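You operate a simulated robot arm through the tools that you are given. There is no shell and no other tool.

You run a simulated robot arm. Do the job below in one go: nothing can be reset, and whatever is moved stays where it is left.

JOB
Mix into the green band, then run the blue tub to its mark.
Fine: lid shut, switch unlocked; stop the mixer in the counter's green band; the white mark.

Only the result counts: the job must be done as asked and must still hold three seconds after the hand-in. Knocking over, shifting, dropping, spilling or breaking anything else fails it. A push-on lid holds only when it is set on centred and level and pressed home; a screw cap is set on level and turned clockwise until tight.

ROBOT AND FRAMES
A 7-joint arm with a two-finger parallel gripper, fixed in place. Base frame: the origin is on the floor under the middle of its stand, x ahead of it, y to its left, z up. Lengths are in mm, angles in degrees, forces in N, time in s.
With the tool pointing down near the work surface it reaches from about 500 to 680 mm from the base axis. Its first joint turns from -132.0 to 132.0 degrees. Payload 3.91 kg.
The TCP is the grasp point between the finger pads, 30 mm short of the fingertips. In the tool frame z runs along the fingers and y along their closing line. Largest opening 110 mm; finger width 20, thickness 10; the body of the gripper, 48 by 112 mm, starts 55 mm behind the TCP.
Orientation is that of the tool frame in the base frame, as a unit quaternion [x, y, z, w]. With the fingers straight down and closing along the base's y, the tool's x points along the base's -x, its y along +y and its z along -z.

CONTROLS
- The arm moves only by the tool play_rows. Its argument "deltas" is a list of rows, each an object of numbers (a shift or turn left out is 0, a gripper value left out holds the last): "x", "y", "z": the shift along the base's x, y, z in mm; "rx", "ry", "rz": the turn, a rotation vector about the base's x, y, z in degrees; "grip": the opening, from 0 (shut) to 1 (fully open). In form: [{"x": .., "y": .., "z": .., "rx": .., "ry": .., "rz": .., "grip": ..}, ...]. A call has 1 to 20 rows; each row is the pose to reach, as a shift and turn from the pose commanded when the call began. A row lasts 0.2 s, in which the tool goes at most 50 mm and 8.6 degrees; a call with a longer step from one row to the next is refused whole, and so is a gripper value outside its range. Where a pose cannot be reached the arm comes as near as it can. A force on the tool above 90 N (or 10 N above the force at the start of the call, whichever is more), or a blocked arm, ends the call early, and 0.2 s more pass. The fingers move at their own pace (about 108 mm/s each) and stop on an object; they squeeze with about 25 N. The grip force told is the motor's: it shows also when the fingers shut on nothing. Time passes only in rows, and 0.2 s behind the last, so rows that repeat a pose let the fingers close. It gives the time, the measured TCP pose, the force on the tool (base axes), the opening and the grip force at its end, in the units of the frame above (readings bear some noise), with the torque about the TCP (base axes, N m) and any sound that the robot's microphone picked up.
- Cameras (640 x 400 px; columns grow to the right, rows downward): "scene" is fixed at [220.1, 497.7, 1477]; the picture's right is [0.99, 0.10, 0.00], its down [0.07, -0.68, -0.73] and it looks along [-0.07, 0.72, -0.69] (base axes); focal length 214 px, centre (320, 200). "wrist" rides on the gripper at [72, 17, -103] in the tool frame; the picture's right is [-0.23, 0.97, 0.00], its down [-0.76, -0.18, -0.62] and it looks along [-0.61, -0.14, 0.78] (tool axes); focal length 222 px, centre (320, 200). There is no depth. A picture from a camera that has moved, and an enlarged one, comes with that camera's place and axes in the base frame and with its lens. The place of the scene camera against the robot may be out by one fixed shift of up to 18 mm in any direction.
- capture(camera): a new picture of that camera. The clock stands still meanwhile.
- close_up(camera, box): a new picture of the part [left, top, right, bottom] of that camera's present view, enlarged. The clock stands still meanwhile.
- close_job(): hands the job in; it is judged then, once.

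Places have to be worked out from the pictures, the camera data and where the tool is seen. Open the gripper and draw the arm clear of the work before you hand the job in, unless the task says otherwise.

The tools are called after ">>>" as a command line: name --argument value ..., lists and objects as JSON in quotes. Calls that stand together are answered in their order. play_rows: Moves the arm, as the interface text tells. Its arguments: {"type":"object","properties":{"deltas":{"type":"array"}},"required":["deltas"]} The other tools are called the same way: capture (camera) takes a picture; close_up (camera, box) takes an enlarged picture of a part of a camera's view; close_job () hands the job in.

At the start:

```text
clock: 0.0
ee_pos: [421.5, 368.4, 1315.6]
tcp_rot: [-0.001, 1.0, 0.0, -0.001]
wrist_force: [0.3, -1.0, -0.2]
moment: [0.02, 0.0, 0.0]
width: 110.2
finger_force: 0.0
```

scene: 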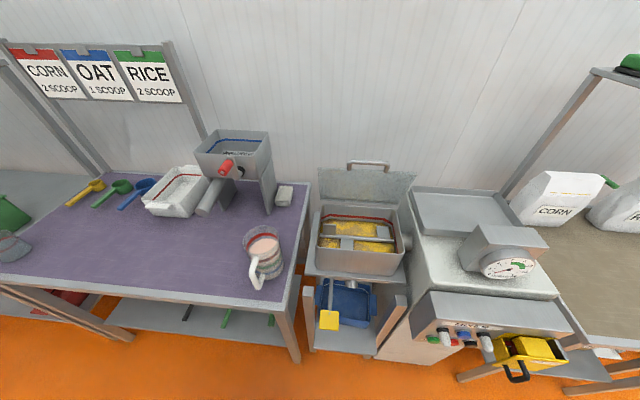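
wrist: 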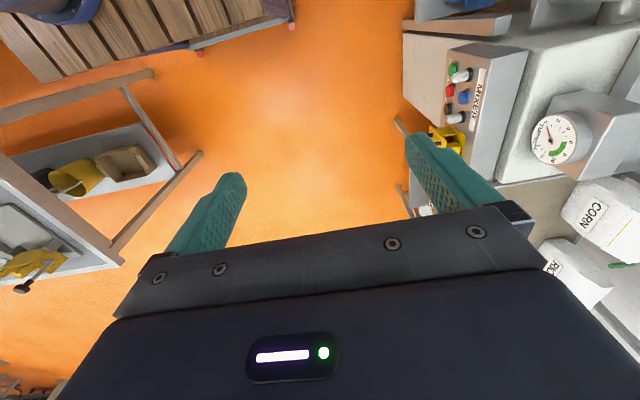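

I'll begin by looking closely at the mixer, its control panel, the counter, and the blue tub in the scene view.

>>> close_up --camera "scene" --box '[400, 280, 600, 400]'

>>> close_up --camera "scene" --box '[300, 150, 430, 240]'

>>> close_up --camera "scene" --box '[290, 230, 430, 370]'

>>> close_up --camera "scene" --box '[400, 180, 560, 300]'

>>> close_up --camera "wrist" --box '[400, 0, 640, 200]'

>>> close_up --camera "scene" --box '[130, 110, 320, 300]'

```text
3.20 times, centred on (500, 340) of scene
camera zoom: at [220.1, 497.7, 1477.0], right [0.99, 0.1, 0.0], down [0.07, -0.68, -0.73], along [-0.07, 0.72, -0.69], focal length 686 px, centre (-256, -248)
```

zoom: 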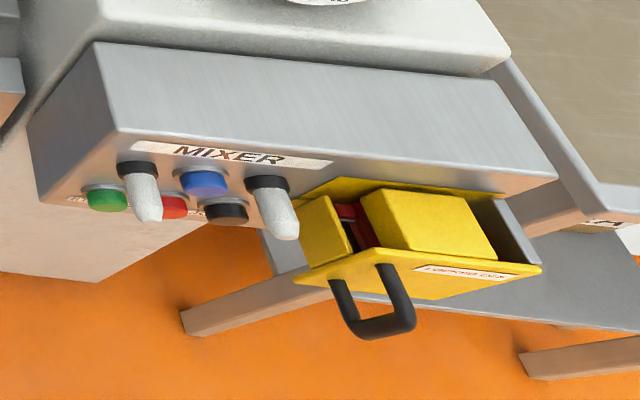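

```text
4.44 times, centred on (365, 195) of scene
camera zoom: at [220.1, 497.7, 1477.0], right [0.99, 0.1, 0.0], down [0.07, -0.68, -0.73], along [-0.07, 0.72, -0.69], focal length 953 px, centre (120, 222)
```

zoom: 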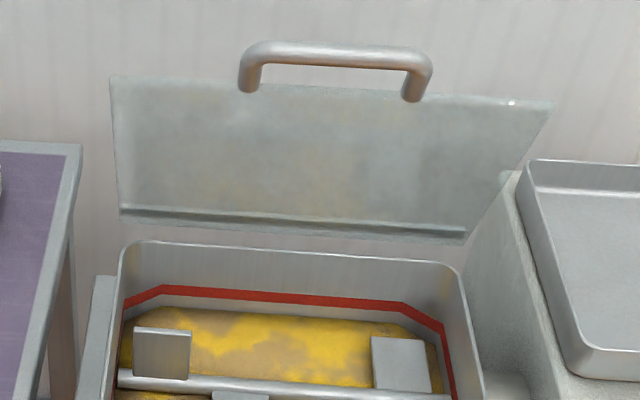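

```text
2.86 times, centred on (360, 300) of scene
camera zoom: at [220.1, 497.7, 1477.0], right [0.99, 0.1, 0.0], down [0.07, -0.68, -0.73], along [-0.07, 0.72, -0.69], focal length 613 px, centre (206, -86)
```

zoom: 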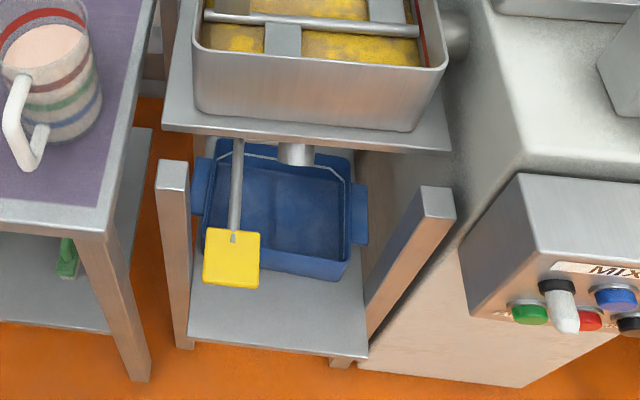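

```text
3.33 times, centred on (480, 240) of scene
camera zoom: at [220.1, 497.7, 1477.0], right [0.99, 0.1, 0.0], down [0.07, -0.68, -0.73], along [-0.07, 0.72, -0.69], focal length 715 px, centre (-213, 67)
```

zoom: 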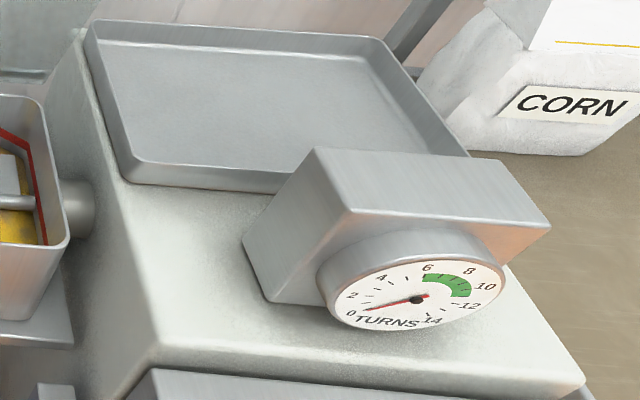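

```text
2.00 times, centred on (520, 100) of wrist
camera zoom: at [349.1, 386.5, 1419.3], right [0.23, 0.97, 0.0], down [0.76, -0.18, 0.62], along [0.61, -0.14, -0.78], focal length 444 px, centre (-80, 400)
```

zoom: 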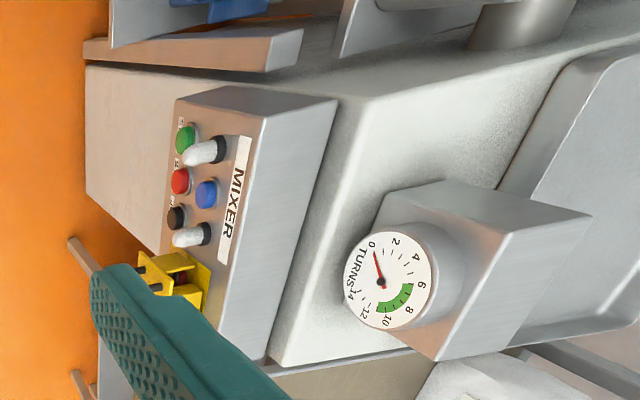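

```text
2.11 times, centred on (225, 205) of scene
camera zoom: at [220.1, 497.7, 1477.0], right [0.99, 0.1, 0.0], down [0.07, -0.68, -0.73], along [-0.07, 0.72, -0.69], focal length 452 px, centre (520, 190)
```

zoom: 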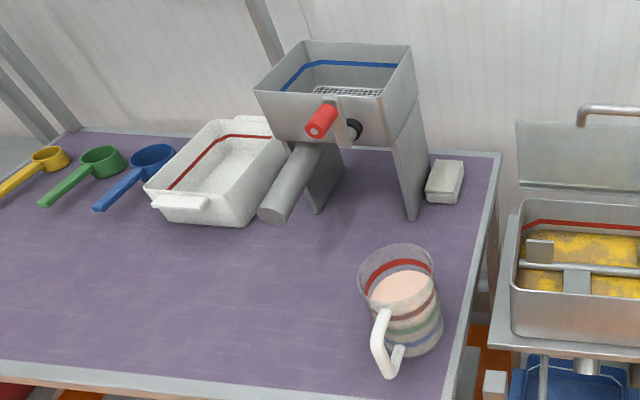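

The mixer has a hinged open lid with a handle, a panel with green/red/blue/black buttons and two toggle-like knobs, a yellow lock-out box, a turns dial, and a blue tub under the mixer with a yellow-paddled lever. I'll turn the wrist so its camera faces the machine.

>>> play_rows --deltas '[{"rz": 8}, {"rz": 16}, {"rz": 24}, {"rz": 32}, {"rz": 40}, {"rz": 48}, {"rz": 56}, {"rz": 62}]'

>>> capture --camera "wrist"

>>> capture --camera "scene"

```text
clock: 1.8
ee_pos: [420.5, 367.9, 1314.6]
tcp_rot: [-0.516, 0.857, -0.001, 0.0]
wrist_force: [-0.2, -0.4, 0.2]
moment: [-0.03, 0.03, 0.0]
width: 109.9
finger_force: 0.0
```

```text
taken
camera wrist: at [372.3, 312.5, 1418.7], right [-0.75, 0.66, 0.0], down [0.51, 0.59, 0.62], along [0.41, 0.47, -0.78], focal length 222 px, centre (320, 200)
```

wrist: 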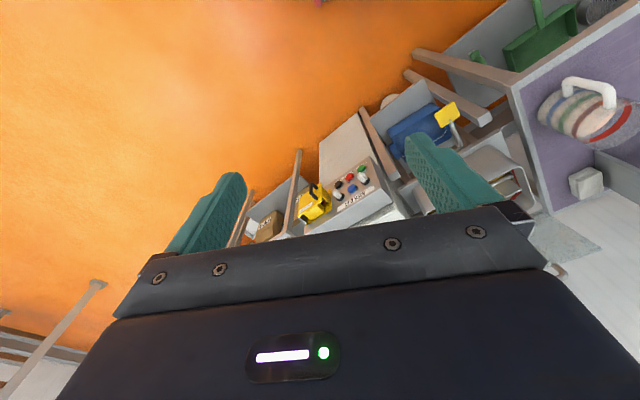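

```text
taken
```

scene: 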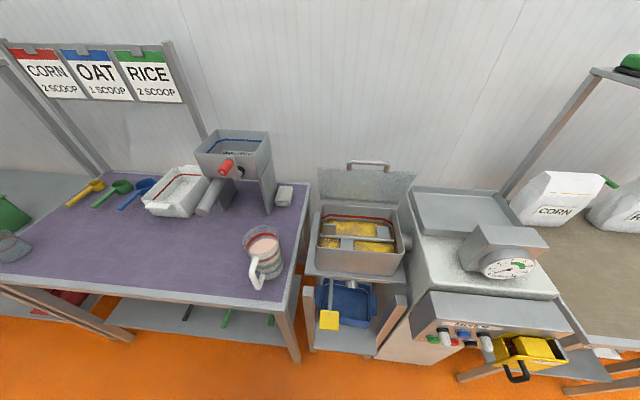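

The wrist view now covers the panel, the lock-out box, the blue tub and lever. I'll enlarge those parts to read labels and triangulate positions.

>>> close_up --camera "wrist" --box '[290, 140, 410, 230]'

>>> close_up --camera "wrist" --box '[370, 60, 550, 220]'

>>> close_up --camera "scene" --box '[415, 315, 505, 355]'

>>> close_up --camera "scene" --box '[480, 325, 580, 390]'

```text
4.44 times, centred on (350, 185) of wrist
camera zoom: at [372.3, 312.5, 1418.7], right [-0.75, 0.66, 0.0], down [0.51, 0.59, 0.62], along [0.41, 0.47, -0.78], focal length 987 px, centre (187, 267)
```

zoom: 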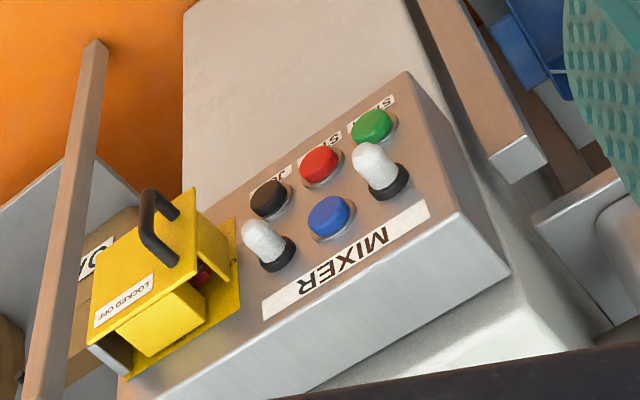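

```text
2.50 times, centred on (460, 140) of wrist
camera zoom: at [372.3, 312.5, 1418.7], right [-0.75, 0.66, 0.0], down [0.51, 0.59, 0.62], along [0.41, 0.47, -0.78], focal length 555 px, centre (-30, 350)
```

zoom: 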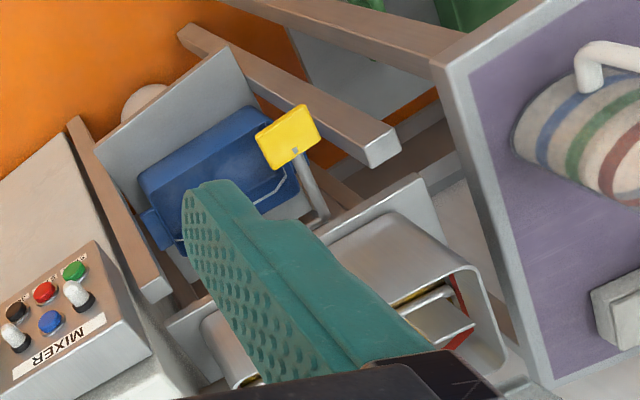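

```text
7.11 times, centred on (460, 335) of scene
camera zoom: at [220.1, 497.7, 1477.0], right [0.99, 0.1, 0.0], down [0.07, -0.68, -0.73], along [-0.07, 0.72, -0.69], focal length 1525 px, centre (-676, -760)
```

zoom: 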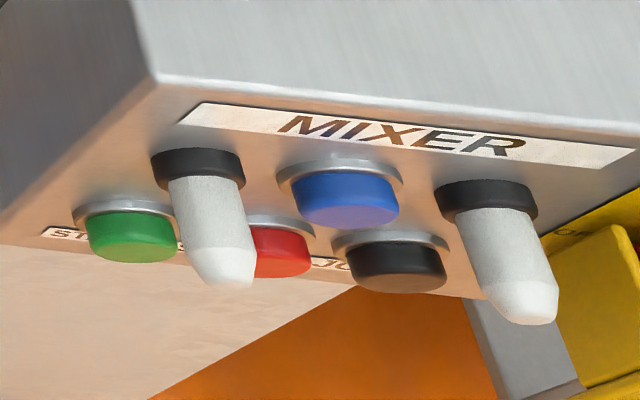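

```text
6.15 times, centred on (530, 358) of scene
camera zoom: at [220.1, 497.7, 1477.0], right [0.99, 0.1, 0.0], down [0.07, -0.68, -0.73], along [-0.07, 0.72, -0.69], focal length 1320 px, centre (-972, -769)
```

zoom: 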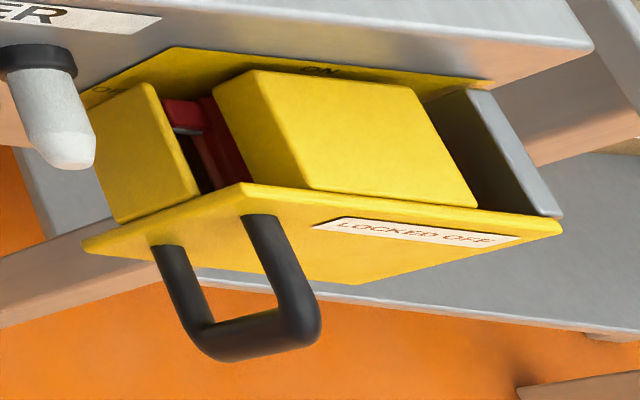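

START (green), STOP (red) and JOG (black) sit in a row near (516–622, 695, 770), with the panel facing roughly −y. I'll turn the wrist so the camera ends up above the gripper, then tilt the tool toward +y for an upright frontal view.

>>> play_rows --deltas '[{"rz": -8.5}, {"rz": -17}, {"rz": -25.5}, {"rz": -34}, {"rz": -42.5}, {"rz": -51}, {"rz": -59.5}, {"rz": -68}, {"rz": -76.5}, {"rz": -85}, {"rz": -93.5}, {"rz": -102}, {"rz": -110.5}, {"rz": -119}, {"rz": -127.5}, {"rz": -136}, {"rz": -144}, {"rz": -152}]'

```text
clock: 5.6
ee_pos: [421.2, 367.4, 1315.8]
tcp_rot: [0.708, 0.706, 0.0, 0.001]
wrist_force: [0.0, 0.7, 0.0]
moment: [0.0, 0.01, 0.01]
width: 110.0
finger_force: 0.1
```

Tool x now points to +y. I'll pitch it up 60° about base x so that the camera looks forward and down at the machine.

>>> play_rows --deltas '[{"rx": 8.5}, {"rx": 17}, {"rx": 25.5}, {"rx": 34}, {"rx": 42.5}, {"rx": 51}, {"rx": 60}, {"rx": 60}]'

>>> capture --camera "wrist"

>>> capture --camera "scene"

```text
refused: row 7 steps farther than a row can; nothing moved
```

```text
taken
camera wrist: at [438.8, 442.0, 1419.4], right [0.97, -0.23, 0.0], down [-0.18, -0.76, 0.62], along [-0.14, -0.61, -0.78], focal length 222 px, centre (320, 200)
```

wrist: 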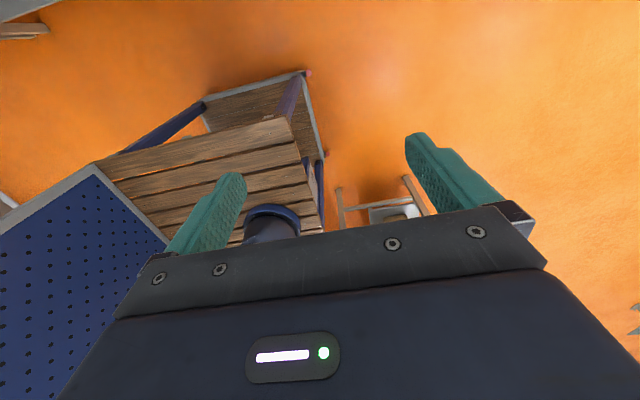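

```text
taken
```

scene: 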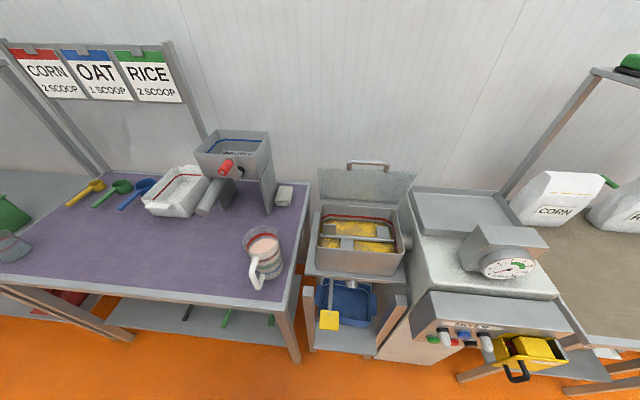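

The last row was slightly too big a step, so nothing moved. I'll resend the tilt with smaller steps.

>>> play_rows --deltas '[{"rx": 8}, {"rx": 16}, {"rx": 24}, {"rx": 32}, {"rx": 40}, {"rx": 48}, {"rx": 56}, {"rx": 60}]'

>>> capture --camera "wrist"

>>> capture --camera "scene"

```text
clock: 7.4
ee_pos: [420.9, 369.3, 1315.3]
tcp_rot: [0.612, 0.612, 0.355, -0.354]
wrist_force: [0.2, 0.1, -0.5]
moment: [0.02, -0.01, -0.01]
width: 110.1
finger_force: 0.0
```

```text
taken
camera wrist: at [437.9, 315.9, 1429.7], right [0.97, -0.11, -0.2], down [-0.18, -0.92, -0.35], along [-0.14, 0.38, -0.92], focal length 222 px, centre (320, 200)
```

wrist: 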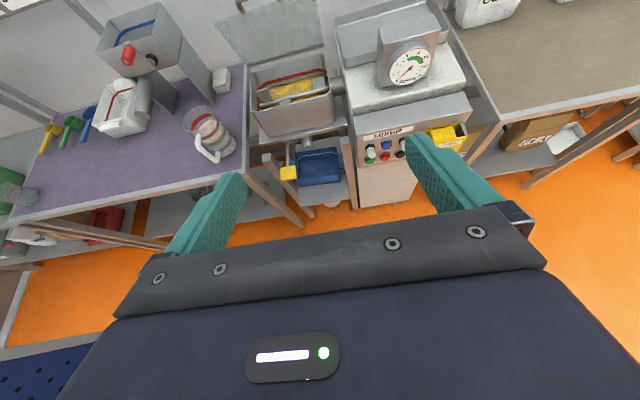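

```text
taken
```

scene: 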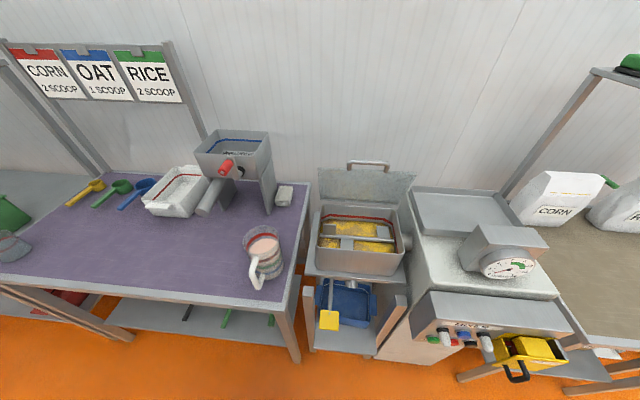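

Now the view is upright and clear. I'll lower and shift the hand toward the machine's centre and tilt a little more to look at the panel and tub from the front.

>>> play_rows --deltas '[{"x": 12, "y": -10, "z": -35, "rx": 3}, {"x": 24, "y": -20, "z": -70, "rx": 6}, {"x": 36, "y": -30, "z": -105, "rx": 9}, {"x": 48, "y": -40, "z": -140, "rx": 12}, {"x": 60, "y": -50, "z": -175, "rx": 15}, {"x": 72, "y": -60, "z": -210, "rx": 18}, {"x": 84, "y": -70, "z": -245, "rx": 21}, {"x": 96, "y": -80, "z": -280, "rx": 24}]'

>>> capture --camera "wrist"

>>> capture --camera "scene"

```text
clock: 9.2
ee_pos: [511.8, 290.7, 1035.7]
tcp_rot: [0.524, 0.525, 0.474, -0.474]
wrist_force: [-0.7, 0.9, 1.3]
moment: [-0.05, -0.03, -0.04]
width: 110.1
finger_force: 0.0
```

```text
taken
camera wrist: at [530.8, 196.2, 1117.7], right [0.97, -0.02, -0.23], down [-0.18, -0.7, -0.69], along [-0.14, 0.72, -0.68], focal length 222 px, centre (320, 200)
```

wrist: 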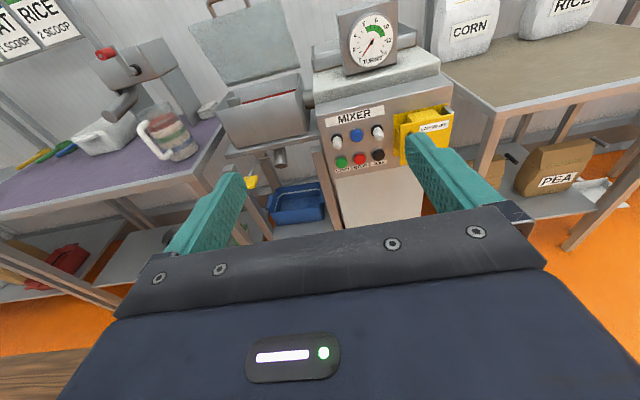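

```text
taken
```

scene: 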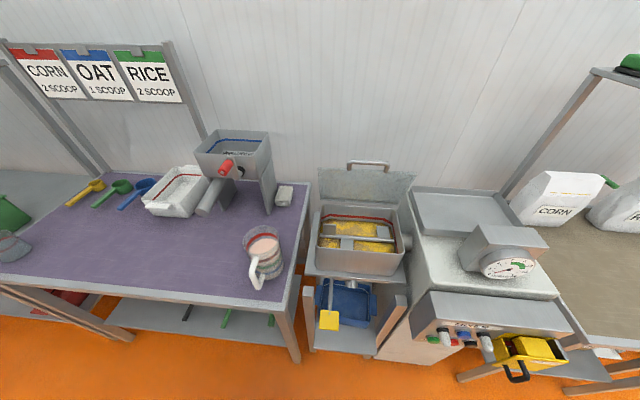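

A good frontal view. I'll enlarge the panel, lock-out, tub and lid in it.

>>> close_up --camera "wrist" --box '[310, 90, 470, 200]'

>>> close_up --camera "wrist" --box '[215, 120, 345, 240]'

>>> close_up --camera "wrist" --box '[180, 0, 440, 160]'

>>> close_up --camera "wrist" --box '[385, 95, 465, 160]'

```text
3.64 times, centred on (390, 145) of wrist
camera zoom: at [530.8, 196.2, 1117.7], right [0.97, -0.02, -0.23], down [-0.18, -0.7, -0.69], along [-0.14, 0.72, -0.68], focal length 808 px, centre (66, 400)
```

zoom: 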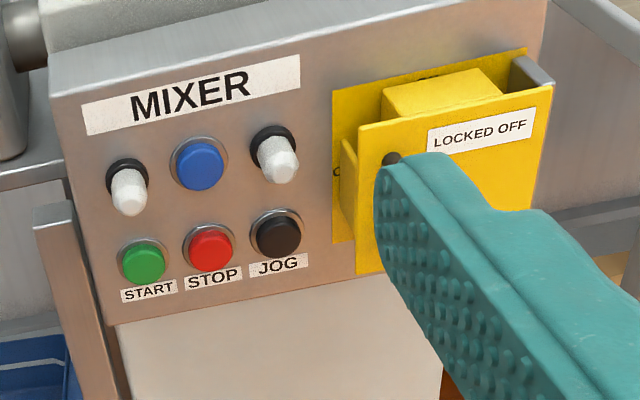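

```text
3.33 times, centred on (280, 180) of wrist
camera zoom: at [530.8, 196.2, 1117.7], right [0.97, -0.02, -0.23], down [-0.18, -0.7, -0.69], along [-0.14, 0.72, -0.68], focal length 740 px, centre (453, 267)
```

zoom: 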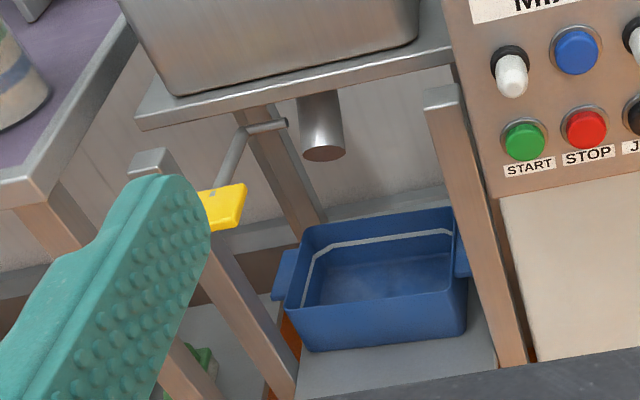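

```text
2.46 times, centred on (310, 80) of wrist
camera zoom: at [530.8, 196.2, 1117.7], right [0.97, -0.02, -0.23], down [-0.18, -0.7, -0.69], along [-0.14, 0.72, -0.68], focal length 547 px, centre (345, 495)
```

zoom: 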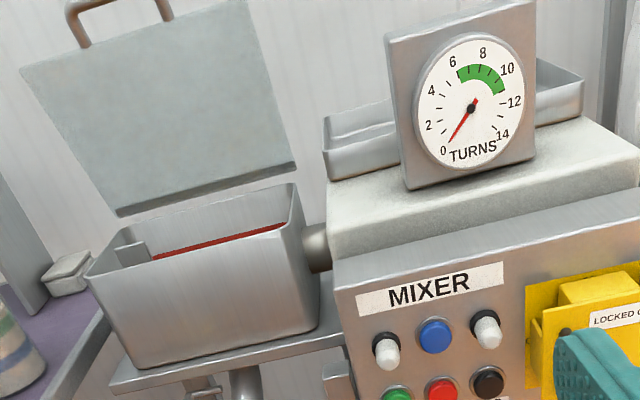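

```text
6.15 times, centred on (425, 128) of wrist
camera zoom: at [530.8, 196.2, 1117.7], right [0.97, -0.02, -0.23], down [-0.18, -0.7, -0.69], along [-0.14, 0.72, -0.68], focal length 1367 px, centre (-326, 646)
```

zoom: 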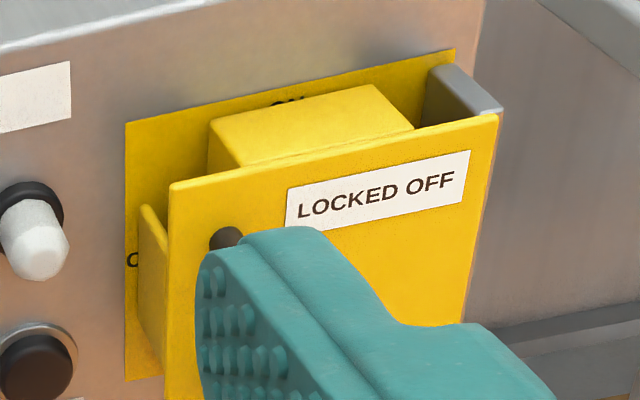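

The lock-out looks like a yellow cover with a black handle and a grey bracket at its right, over a red switch with ON at top and OFF at left. I'll move right to see it without the finger in the way.

>>> play_rows --deltas '[{"x": 30, "z": -10}, {"x": 60, "z": -20}, {"x": 90, "z": -30}, {"x": 120, "z": -40}, {"x": 120, "z": -40}]'

>>> capture --camera "wrist"

>>> close_up --camera "wrist" --box '[280, 60, 420, 170]'

```text
clock: 10.4
ee_pos: [638.2, 291.3, 995.8]
tcp_rot: [0.525, 0.525, 0.473, -0.474]
wrist_force: [0.0, 0.0, 0.2]
moment: [-0.01, 0.04, 0.05]
width: 110.1
finger_force: 0.1
```

```text
taken
camera wrist: at [654.8, 195.5, 1077.8], right [0.97, -0.02, -0.23], down [-0.18, -0.7, -0.69], along [-0.14, 0.71, -0.69], focal length 222 px, centre (320, 200)
```

wrist: 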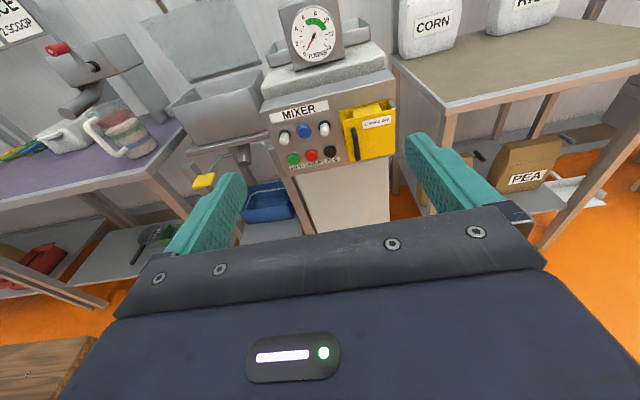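

```text
3.64 times, centred on (350, 115) of wrist
camera zoom: at [654.8, 195.5, 1077.8], right [0.97, -0.02, -0.23], down [-0.18, -0.7, -0.69], along [-0.14, 0.71, -0.69], focal length 808 px, centre (211, 509)
```

zoom: 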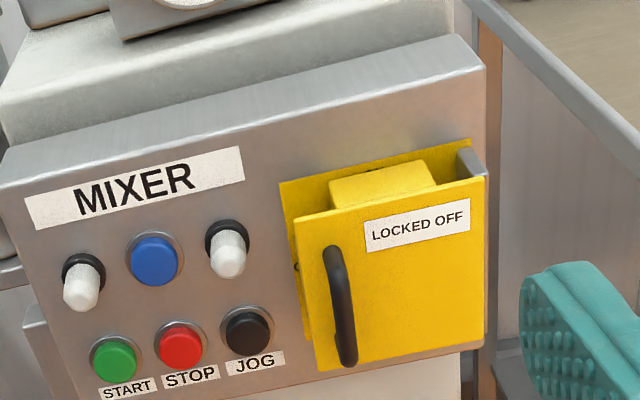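

The cover is a yellow flap with a vertical black handle near (683, 620, 785–850), hinged at its right side (x≈775). I'll move the hand to a standoff in front of that handle, pointing somewhat toward +x, with the fingers part closed.

>>> play_rows --deltas '[{"y": 20, "z": -18, "rz": -2.5, "grip": 0.6}, {"y": 45, "z": -36, "rz": -5}, {"y": 70, "z": -54, "rz": -7.5}, {"y": 95, "z": -72, "rz": -10}, {"y": 120, "z": -90, "rz": -12.5}, {"y": 145, "z": -108, "rz": -15}, {"y": 170, "z": -126, "rz": -17.5}, {"y": 190, "z": -144, "rz": -20}, {"y": 210, "z": -162, "rz": -22.5}, {"y": 225, "z": -178, "rz": -25}, {"y": 225, "z": -178, "rz": -25}]'

>>> capture --camera "wrist"

>>> capture --camera "scene"

```text
clock: 12.8
ee_pos: [636.7, 511.3, 816.6]
tcp_rot: [0.627, 0.399, 0.565, -0.359]
wrist_force: [-1.2, 0.1, 0.0]
moment: [0.0, 0.01, -0.03]
width: 66.1
finger_force: 0.1
```

```text
taken
camera wrist: at [612.7, 418.2, 898.9], right [0.87, -0.43, -0.23], down [-0.46, -0.56, -0.69], along [0.17, 0.71, -0.69], focal length 222 px, centre (320, 200)
```

wrist: 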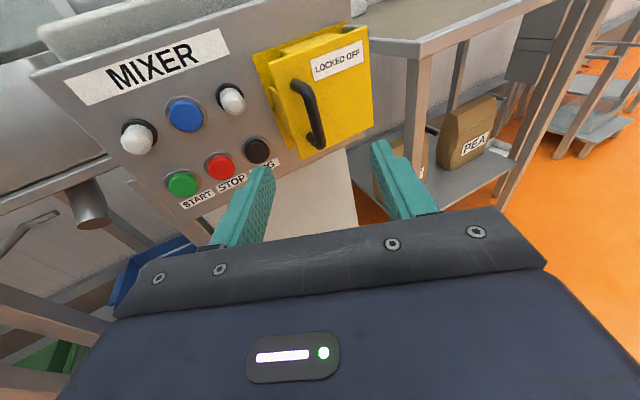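

```text
taken
```

scene: 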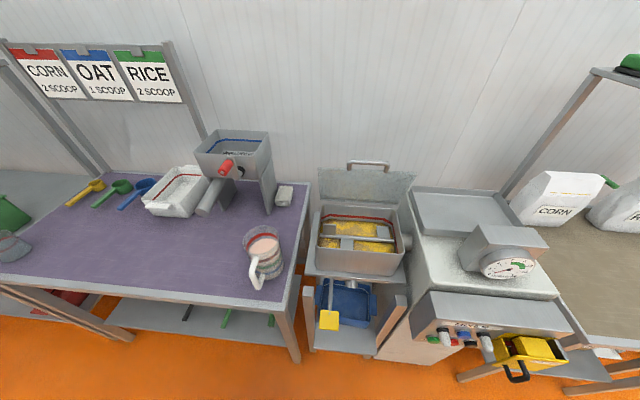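

The arm reaches here fine. I'll enlarge the handle view to locate it precisely relative to the TCP.

>>> close_up --camera "wrist" --box '[240, 10, 400, 170]'

```text
2.50 times, centred on (320, 90) of wrist
camera zoom: at [612.7, 418.2, 898.9], right [0.87, -0.43, -0.23], down [-0.46, -0.56, -0.69], along [0.17, 0.71, -0.69], focal length 555 px, centre (320, 475)
```

zoom: 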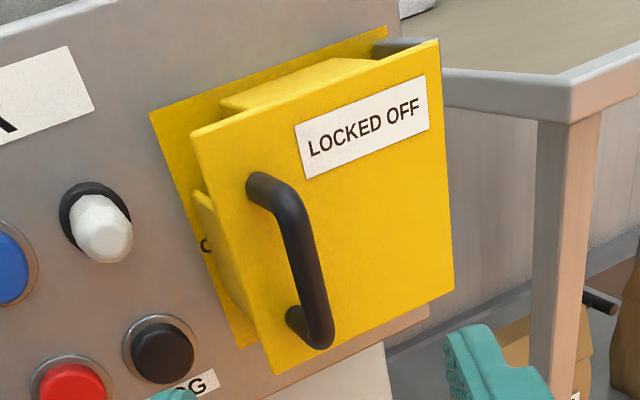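

The handle bar is at about x=683, y=620, z=780–843, standing 38 mm off the plate (plate y≈658). I'll square up the hand (nearly along +y), centre it on x=683 and check before going in.

>>> play_rows --deltas '[{"x": 10, "y": 5, "z": -1, "rz": 4, "grip": 0.5}, {"x": 20, "y": 10, "z": -2, "rz": 8}, {"x": 30, "y": 15, "z": -3, "rz": 12}, {"x": 40, "y": 20, "z": -4, "rz": 16}, {"x": 46, "y": 29, "z": -4, "rz": 20}, {"x": 46, "y": 29, "z": -4, "rz": 20}]'

>>> capture --camera "wrist"

>>> close_up --camera "wrist" --box '[220, 10, 420, 200]'

```text
clock: 14.2
ee_pos: [683.4, 542.2, 813.2]
tcp_rot: [0.548, 0.502, 0.493, -0.453]
wrist_force: [-0.5, 0.3, 0.3]
moment: [-0.01, -0.01, 0.0]
width: 54.8
finger_force: 0.0
```

```text
taken
camera wrist: at [692.1, 446.9, 895.4], right [0.97, -0.11, -0.23], down [-0.24, -0.68, -0.69], along [-0.08, 0.72, -0.69], focal length 222 px, centre (320, 200)
```

wrist: 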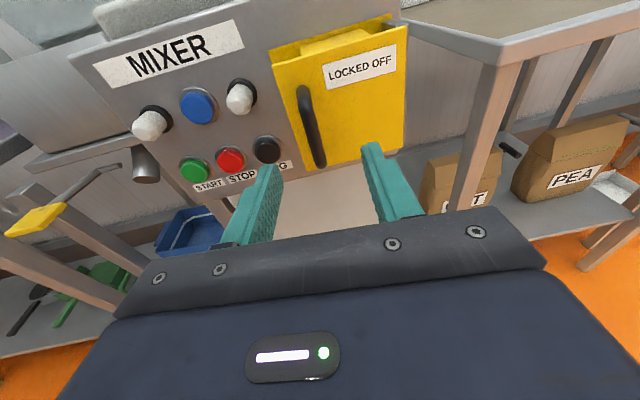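

```text
2.11 times, centred on (320, 105) of wrist
camera zoom: at [692.1, 446.9, 895.4], right [0.97, -0.11, -0.23], down [-0.24, -0.68, -0.69], along [-0.08, 0.72, -0.69], focal length 468 px, centre (320, 400)
```

zoom: 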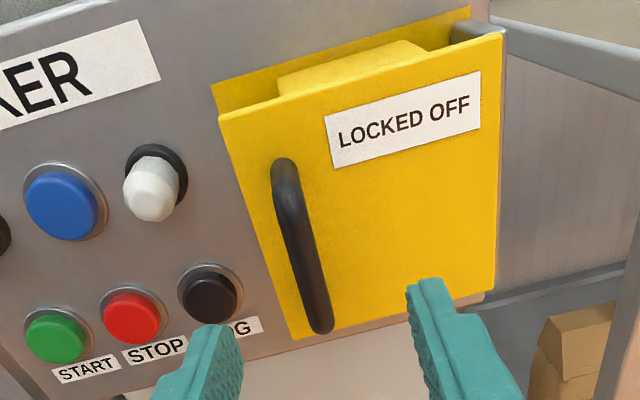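

The bar is at x≈685, z 777–840, straight ahead of the open fingers. I'll advance to bring the bar between the fingers, then close.

>>> play_rows --deltas '[{"x": 1, "y": 15, "z": -2}, {"x": 2, "y": 30, "z": -3}, {"x": 2, "y": 45, "z": -4}, {"x": 2, "y": 58, "z": -4}, {"x": 2, "y": 68, "z": -4}, {"x": 2, "y": 68, "z": -4}]'

>>> capture --camera "wrist"

```text
clock: 15.6
ee_pos: [685.4, 609.3, 808.8]
tcp_rot: [0.548, 0.502, 0.493, -0.452]
wrist_force: [0.9, -0.2, -0.6]
moment: [0.02, -0.03, -0.02]
width: 55.0
finger_force: 0.1
```

```text
taken
camera wrist: at [694.0, 514.2, 891.9], right [0.97, -0.11, -0.23], down [-0.24, -0.68, -0.69], along [-0.08, 0.72, -0.69], focal length 222 px, centre (320, 200)
```

wrist: 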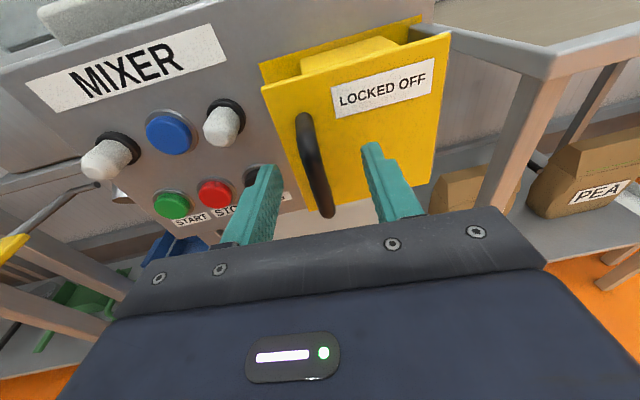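

The bar is between the fingers. Closing the gripper on it.

>>> play_rows --deltas '[{"grip": 0.3}, {"grip": 0.1}, {"grip": 0.0}, {"grip": 0.0}, {"grip": 0.0}]'

>>> close_up --camera "wrist" --box '[220, 60, 420, 240]'

```text
clock: 16.8
ee_pos: [685.1, 609.3, 809.4]
tcp_rot: [0.548, 0.502, 0.493, -0.452]
wrist_force: [-3.6, -2.3, -0.6]
moment: [0.04, -0.09, 0.05]
width: 11.0
finger_force: 44.9
```

```text
2.22 times, centred on (320, 150) of wrist
camera zoom: at [693.9, 514.0, 891.8], right [0.97, -0.11, -0.23], down [-0.24, -0.68, -0.69], along [-0.08, 0.72, -0.69], focal length 494 px, centre (320, 311)
```

zoom: 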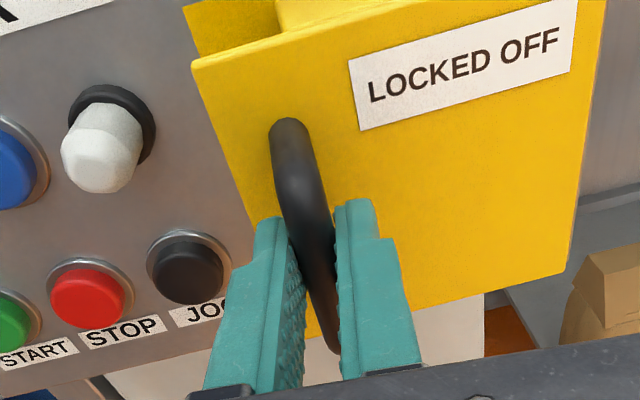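

The handle is gripped (11 mm). I'll pull gently toward −y with a little +x, watching the force to learn the hinge arc.

>>> play_rows --deltas '[{"x": 1, "y": -3}, {"x": 2, "y": -6}, {"x": 4, "y": -10}, {"x": 6, "y": -15}, {"x": 6, "y": -15}]'

>>> close_up --camera "wrist" --box '[200, 30, 460, 240]'

```text
clock: 18.0
ee_pos: [692.9, 594.6, 810.0]
tcp_rot: [0.549, 0.502, 0.493, -0.451]
wrist_force: [28.4, 28.4, -7.4]
moment: [-0.11, -0.19, -0.32]
width: 11.4
finger_force: 44.3
```

```text
1.90 times, centred on (330, 135) of wrist
camera zoom: at [702.6, 500.3, 892.7], right [0.97, -0.11, -0.23], down [-0.24, -0.68, -0.69], along [-0.08, 0.72, -0.69], focal length 423 px, centre (301, 324)
```

zoom: 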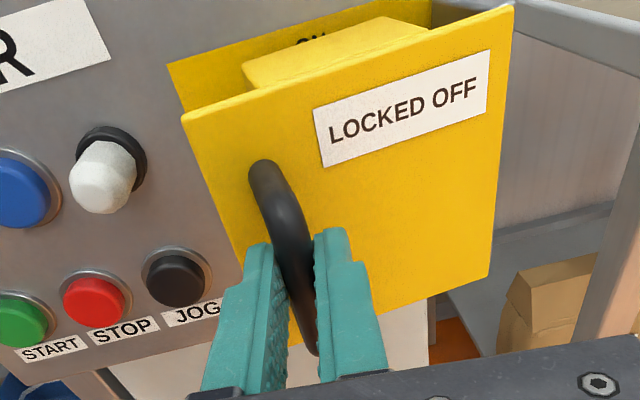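

The flap is swinging (tool pulled toward +x,+y, so the hinge is deeper right). I'll continue along a more +x arc and watch the force.

>>> play_rows --deltas '[{"x": 4, "y": -2}, {"x": 7, "y": -5}, {"x": 11, "y": -9}, {"x": 14, "y": -13}, {"x": 14, "y": -13}]'

>>> close_up --camera "wrist" --box '[200, 30, 460, 240]'

```text
clock: 19.2
ee_pos: [705.7, 582.7, 810.1]
tcp_rot: [0.548, 0.502, 0.493, -0.452]
wrist_force: [21.5, 29.1, -1.3]
moment: [0.08, -0.37, -0.36]
width: 11.0
finger_force: 45.3
```

```text
1.90 times, centred on (330, 135) of wrist
camera zoom: at [714.4, 487.2, 892.9], right [0.97, -0.11, -0.23], down [-0.24, -0.68, -0.69], along [-0.08, 0.72, -0.69], focal length 423 px, centre (301, 324)
```

zoom: 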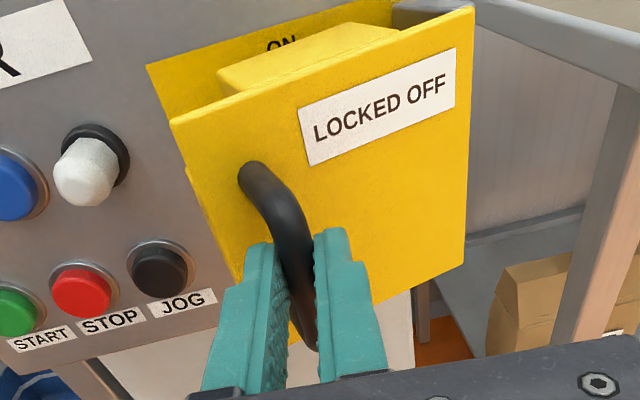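

Forces point to a hinge near (775, 700). I'll follow that arc, swinging the flap about 20° further.

>>> play_rows --deltas '[{"x": 5, "y": -1}, {"x": 10, "y": -2}, {"x": 16, "y": -3.5}, {"x": 21, "y": -5}, {"x": 26, "y": -7}, {"x": 31, "y": -9}, {"x": 36, "y": -10}, {"x": 41, "y": -11}, {"x": 41, "y": -11}]'

>>> capture --camera "wrist"

```text
clock: 21.2
ee_pos: [746.1, 571.4, 811.3]
tcp_rot: [0.549, 0.501, 0.493, -0.452]
wrist_force: [-5.8, -19.5, -23.0]
moment: [-0.51, -0.54, 0.03]
width: 11.2
finger_force: 45.4
```

```text
taken
camera wrist: at [755.1, 476.4, 892.6], right [0.97, -0.11, -0.23], down [-0.24, -0.68, -0.69], along [-0.08, 0.72, -0.69], focal length 222 px, centre (320, 200)
```

wrist: 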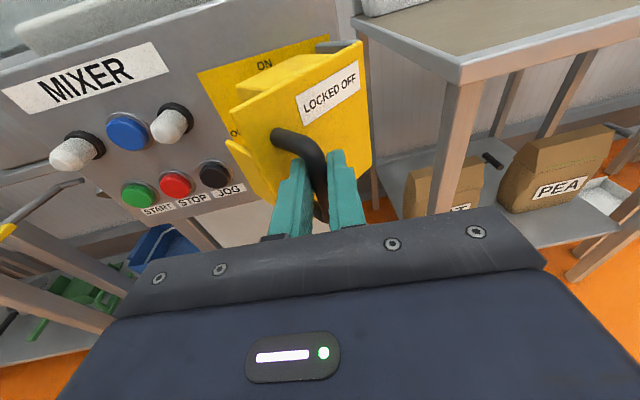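

The flap is about 35° open; force now says the hinge radius is slightly smaller. I'll continue the arc with that correction toward ~65°.

>>> play_rows --deltas '[{"x": 4, "y": -3, "z": -1}, {"x": 9, "y": -5, "z": -1}, {"x": 14, "y": -6, "z": -1}, {"x": 18, "y": -6, "z": -1}, {"x": 23, "y": -6.5, "z": -1}, {"x": 28, "y": -6.5, "z": -1}, {"x": 33, "y": -6.5, "z": -1}, {"x": 38, "y": -6, "z": -1}, {"x": 38, "y": -6, "z": -1}]'

>>> capture --camera "wrist"

```text
clock: 23.2
ee_pos: [783.3, 565.9, 809.6]
tcp_rot: [0.547, 0.503, 0.493, -0.453]
wrist_force: [-1.2, 26.7, 14.2]
moment: [0.58, -0.71, 0.05]
width: 11.3
finger_force: 44.7
```

```text
taken
camera wrist: at [792.4, 470.5, 892.8], right [0.97, -0.11, -0.23], down [-0.24, -0.68, -0.69], along [-0.08, 0.73, -0.68], focal length 222 px, centre (320, 200)
```

wrist: 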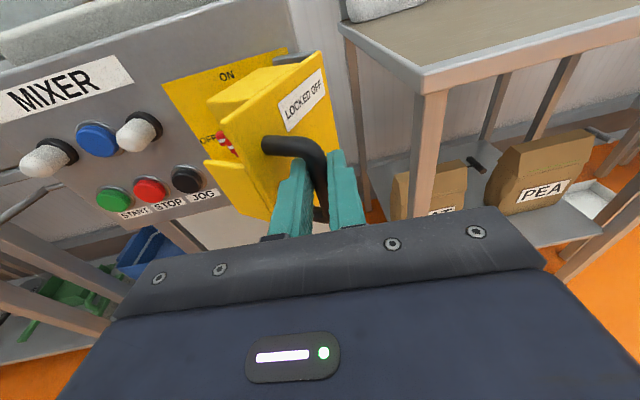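

The red switch is now visible behind the flap. I'll keep swinging further along the arc toward ~80°.

>>> play_rows --deltas '[{"x": 5, "y": 2}, {"x": 10, "y": 3}, {"x": 15, "y": 4.5}, {"x": 20, "y": 6}, {"x": 25, "y": 8}, {"x": 30, "y": 10}, {"x": 35, "y": 12}, {"x": 40, "y": 14.5}, {"x": 45, "y": 17}, {"x": 45, "y": 17}]'

>>> capture --camera "wrist"

```text
clock: 25.4
ee_pos: [829.2, 580.8, 809.4]
tcp_rot: [0.548, 0.502, 0.494, -0.452]
wrist_force: [17.2, -30.3, 5.5]
moment: [-0.35, -0.77, -0.26]
width: 11.4
finger_force: 44.6
```

```text
taken
camera wrist: at [838.3, 485.7, 891.8], right [0.97, -0.11, -0.23], down [-0.24, -0.68, -0.69], along [-0.08, 0.72, -0.69], focal length 222 px, centre (320, 200)
```

wrist: 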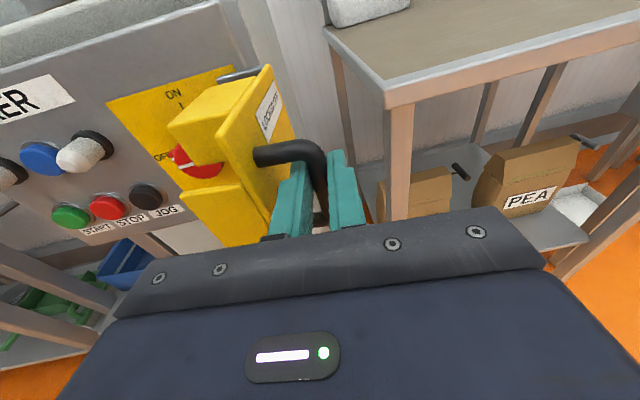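

About 75–80° open. I'll go a bit further along the arc (slightly larger radius) so the inner block clears the red switch.

>>> play_rows --deltas '[{"x": 5, "y": -1}, {"x": 10, "y": 3}, {"x": 15, "y": 7}, {"x": 20, "y": 11}, {"x": 25, "y": 16}, {"x": 29, "y": 21}, {"x": 33, "y": 27}, {"x": 36, "y": 33}, {"x": 36, "y": 33}]'

>>> capture --camera "wrist"

>>> close_up --camera "scene" --box '[460, 300, 640, 400]'

```text
clock: 27.4
ee_pos: [866.0, 615.6, 808.9]
tcp_rot: [0.549, 0.502, 0.493, -0.451]
wrist_force: [12.0, -7.4, -2.5]
moment: [-0.34, -0.7, -0.12]
width: 11.6
finger_force: 44.8
```

```text
taken
camera wrist: at [875.2, 519.1, 891.9], right [0.97, -0.11, -0.23], down [-0.24, -0.68, -0.69], along [-0.08, 0.72, -0.69], focal length 222 px, centre (320, 200)
```

wrist: 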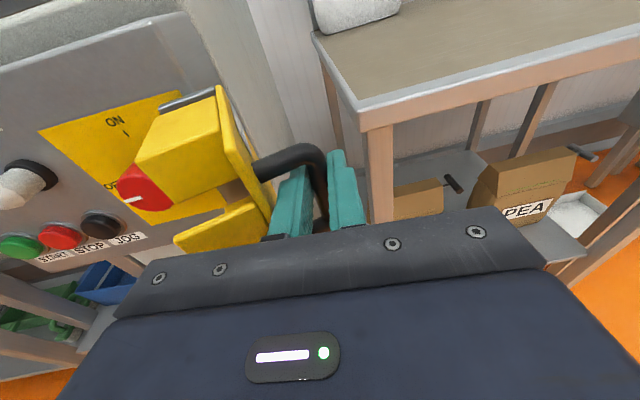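

```text
3.56 times, centred on (550, 350) of scene
camera zoom: at [220.1, 497.7, 1477.0], right [0.99, 0.1, 0.0], down [0.07, -0.68, -0.73], along [-0.07, 0.72, -0.69], focal length 763 px, centre (-498, -333)
```

zoom: 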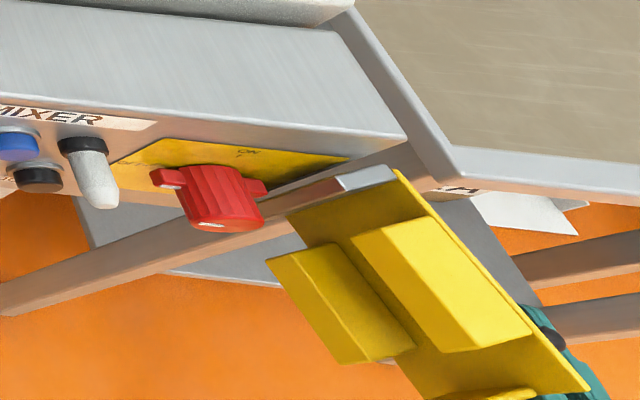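

The flap is now past 90°, fully exposing the red rotary switch (pointing to OFF, ON is up). I'll release the handle slightly and back out along −y.

>>> play_rows --deltas '[{"grip": 0.2}, {"grip": 0.27}, {"grip": 0.27}, {"y": -15}, {"y": -35}, {"y": -60}, {"y": -90}, {"y": -120}, {"y": -120}]'

>>> capture --camera "wrist"

>>> close_up --camera "scene" --box '[460, 300, 640, 400]'

```text
clock: 29.4
ee_pos: [865.7, 496.4, 808.7]
tcp_rot: [0.548, 0.501, 0.494, -0.452]
wrist_force: [-0.8, -0.5, 0.0]
moment: [0.0, -0.01, -0.02]
width: 29.8
finger_force: 0.2
```

```text
taken
camera wrist: at [874.2, 401.2, 891.0], right [0.97, -0.11, -0.23], down [-0.24, -0.68, -0.69], along [-0.08, 0.72, -0.69], focal length 222 px, centre (320, 200)
```

wrist: 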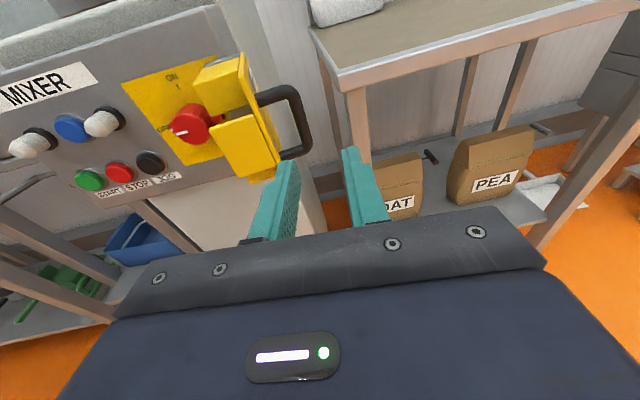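

```text
3.56 times, centred on (550, 350) of scene
camera zoom: at [220.1, 497.7, 1477.0], right [0.99, 0.1, 0.0], down [0.07, -0.68, -0.73], along [-0.07, 0.72, -0.69], focal length 763 px, centre (-498, -333)
```

zoom: 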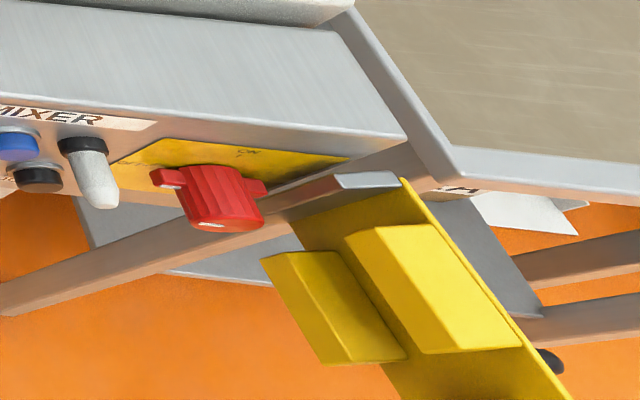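

The flap stays open. Now a close look at the red switch from here.

>>> close_up --camera "wrist" --box '[110, 40, 330, 200]'

>>> close_up --camera "wrist" --box '[150, 85, 240, 160]'

```text
2.50 times, centred on (220, 120) of wrist
camera zoom: at [874.2, 401.2, 891.0], right [0.97, -0.11, -0.23], down [-0.24, -0.68, -0.69], along [-0.08, 0.72, -0.69], focal length 555 px, centre (570, 400)
```

zoom: 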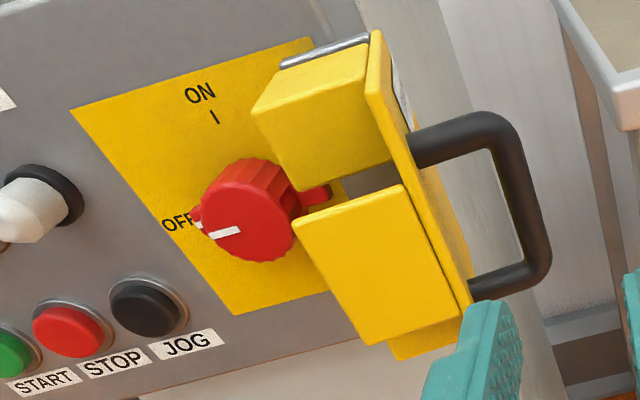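

```text
5.33 times, centred on (195, 122) of wrist
camera zoom: at [874.2, 401.2, 891.0], right [0.97, -0.11, -0.23], down [-0.24, -0.68, -0.69], along [-0.08, 0.72, -0.69], focal length 1185 px, centre (987, 613)
```

zoom: 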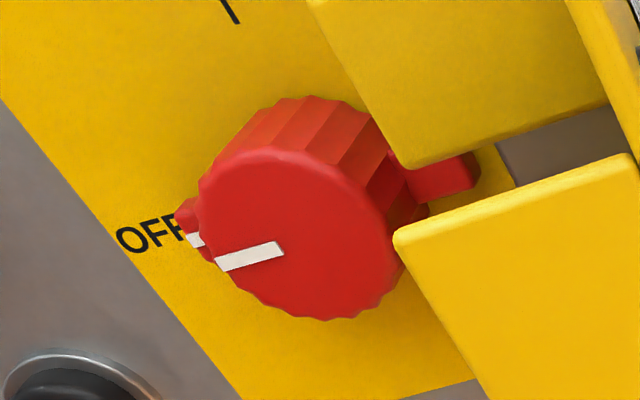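

The red knob is a fluted cylinder that must turn 90° clockwise (left → up). I'll move in front of it, squared to +y, to locate its axis precisely.

>>> play_rows --deltas '[{"x": -30, "y": 0, "rz": 1, "grip": 0.6}, {"x": -65, "y": 5, "rz": 2}, {"x": -100, "y": 10, "rz": 3}, {"x": -130, "y": 15, "z": 5, "rz": 4}, {"x": -145, "y": 20, "z": 10, "rz": 5}, {"x": -145, "y": 20, "z": 10, "rz": 5}]'

>>> capture --camera "wrist"

>>> close_up --camera "wrist" --box '[240, 20, 440, 160]'

```text
clock: 30.8
ee_pos: [721.2, 515.7, 821.4]
tcp_rot: [0.526, 0.525, 0.474, -0.473]
wrist_force: [1.1, 0.9, 0.8]
moment: [0.01, -0.03, 0.04]
width: 66.2
finger_force: 0.0
```

```text
taken
camera wrist: at [737.9, 420.8, 903.9], right [0.97, -0.02, -0.23], down [-0.18, -0.7, -0.69], along [-0.14, 0.71, -0.69], focal length 222 px, centre (320, 200)
```

wrist: 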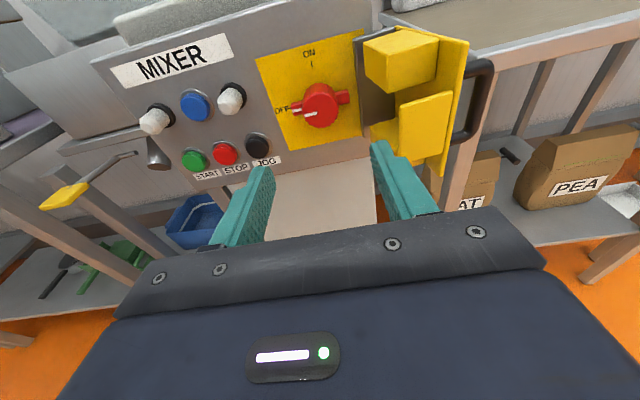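

```text
2.86 times, centred on (340, 90) of wrist
camera zoom: at [737.9, 420.8, 903.9], right [0.97, -0.02, -0.23], down [-0.18, -0.7, -0.69], along [-0.14, 0.71, -0.69], focal length 635 px, centre (263, 514)
```

zoom: 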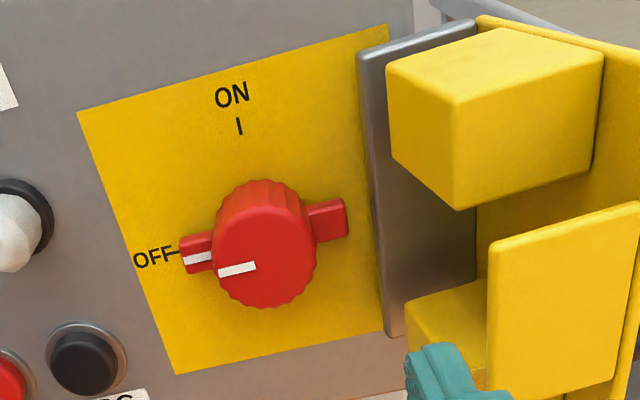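

Knob face centre is at about (721, 673, 800), diameter ≈40 mm. The flap's lower block corner (785, 587) leaves little room for the gripper body, so I'll push the flap a bit further open with closed fingers.

>>> play_rows --deltas '[{"grip": 0.2}, {"grip": 0.0}, {"grip": 0.0}, {"x": 15, "y": 20, "z": -10}, {"x": 30, "y": 45, "z": -20}, {"x": 40, "y": 50, "z": -20}, {"x": 50, "y": 50, "z": -20}, {"x": 60, "y": 50, "z": -20}, {"x": 70, "y": 50, "z": -20}, {"x": 80, "y": 50, "z": -20}, {"x": 90, "y": 50, "z": -20}, {"x": 95, "y": 50, "z": -20}, {"x": 95, "y": 50, "z": -20}]'

>>> capture --camera "wrist"

```text
clock: 33.6
ee_pos: [808.0, 565.8, 798.1]
tcp_rot: [0.524, 0.528, 0.47, -0.476]
wrist_force: [-67.9, -14.7, -0.1]
moment: [0.11, -0.4, 1.61]
width: 0.0
finger_force: 25.0
```

```text
taken
camera wrist: at [826.9, 472.8, 881.9], right [0.97, -0.02, -0.23], down [-0.17, -0.7, -0.69], along [-0.15, 0.71, -0.69], focal length 222 px, centre (320, 200)
```

wrist: 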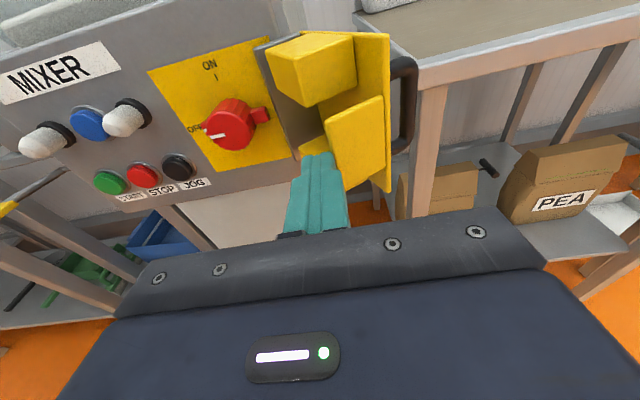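

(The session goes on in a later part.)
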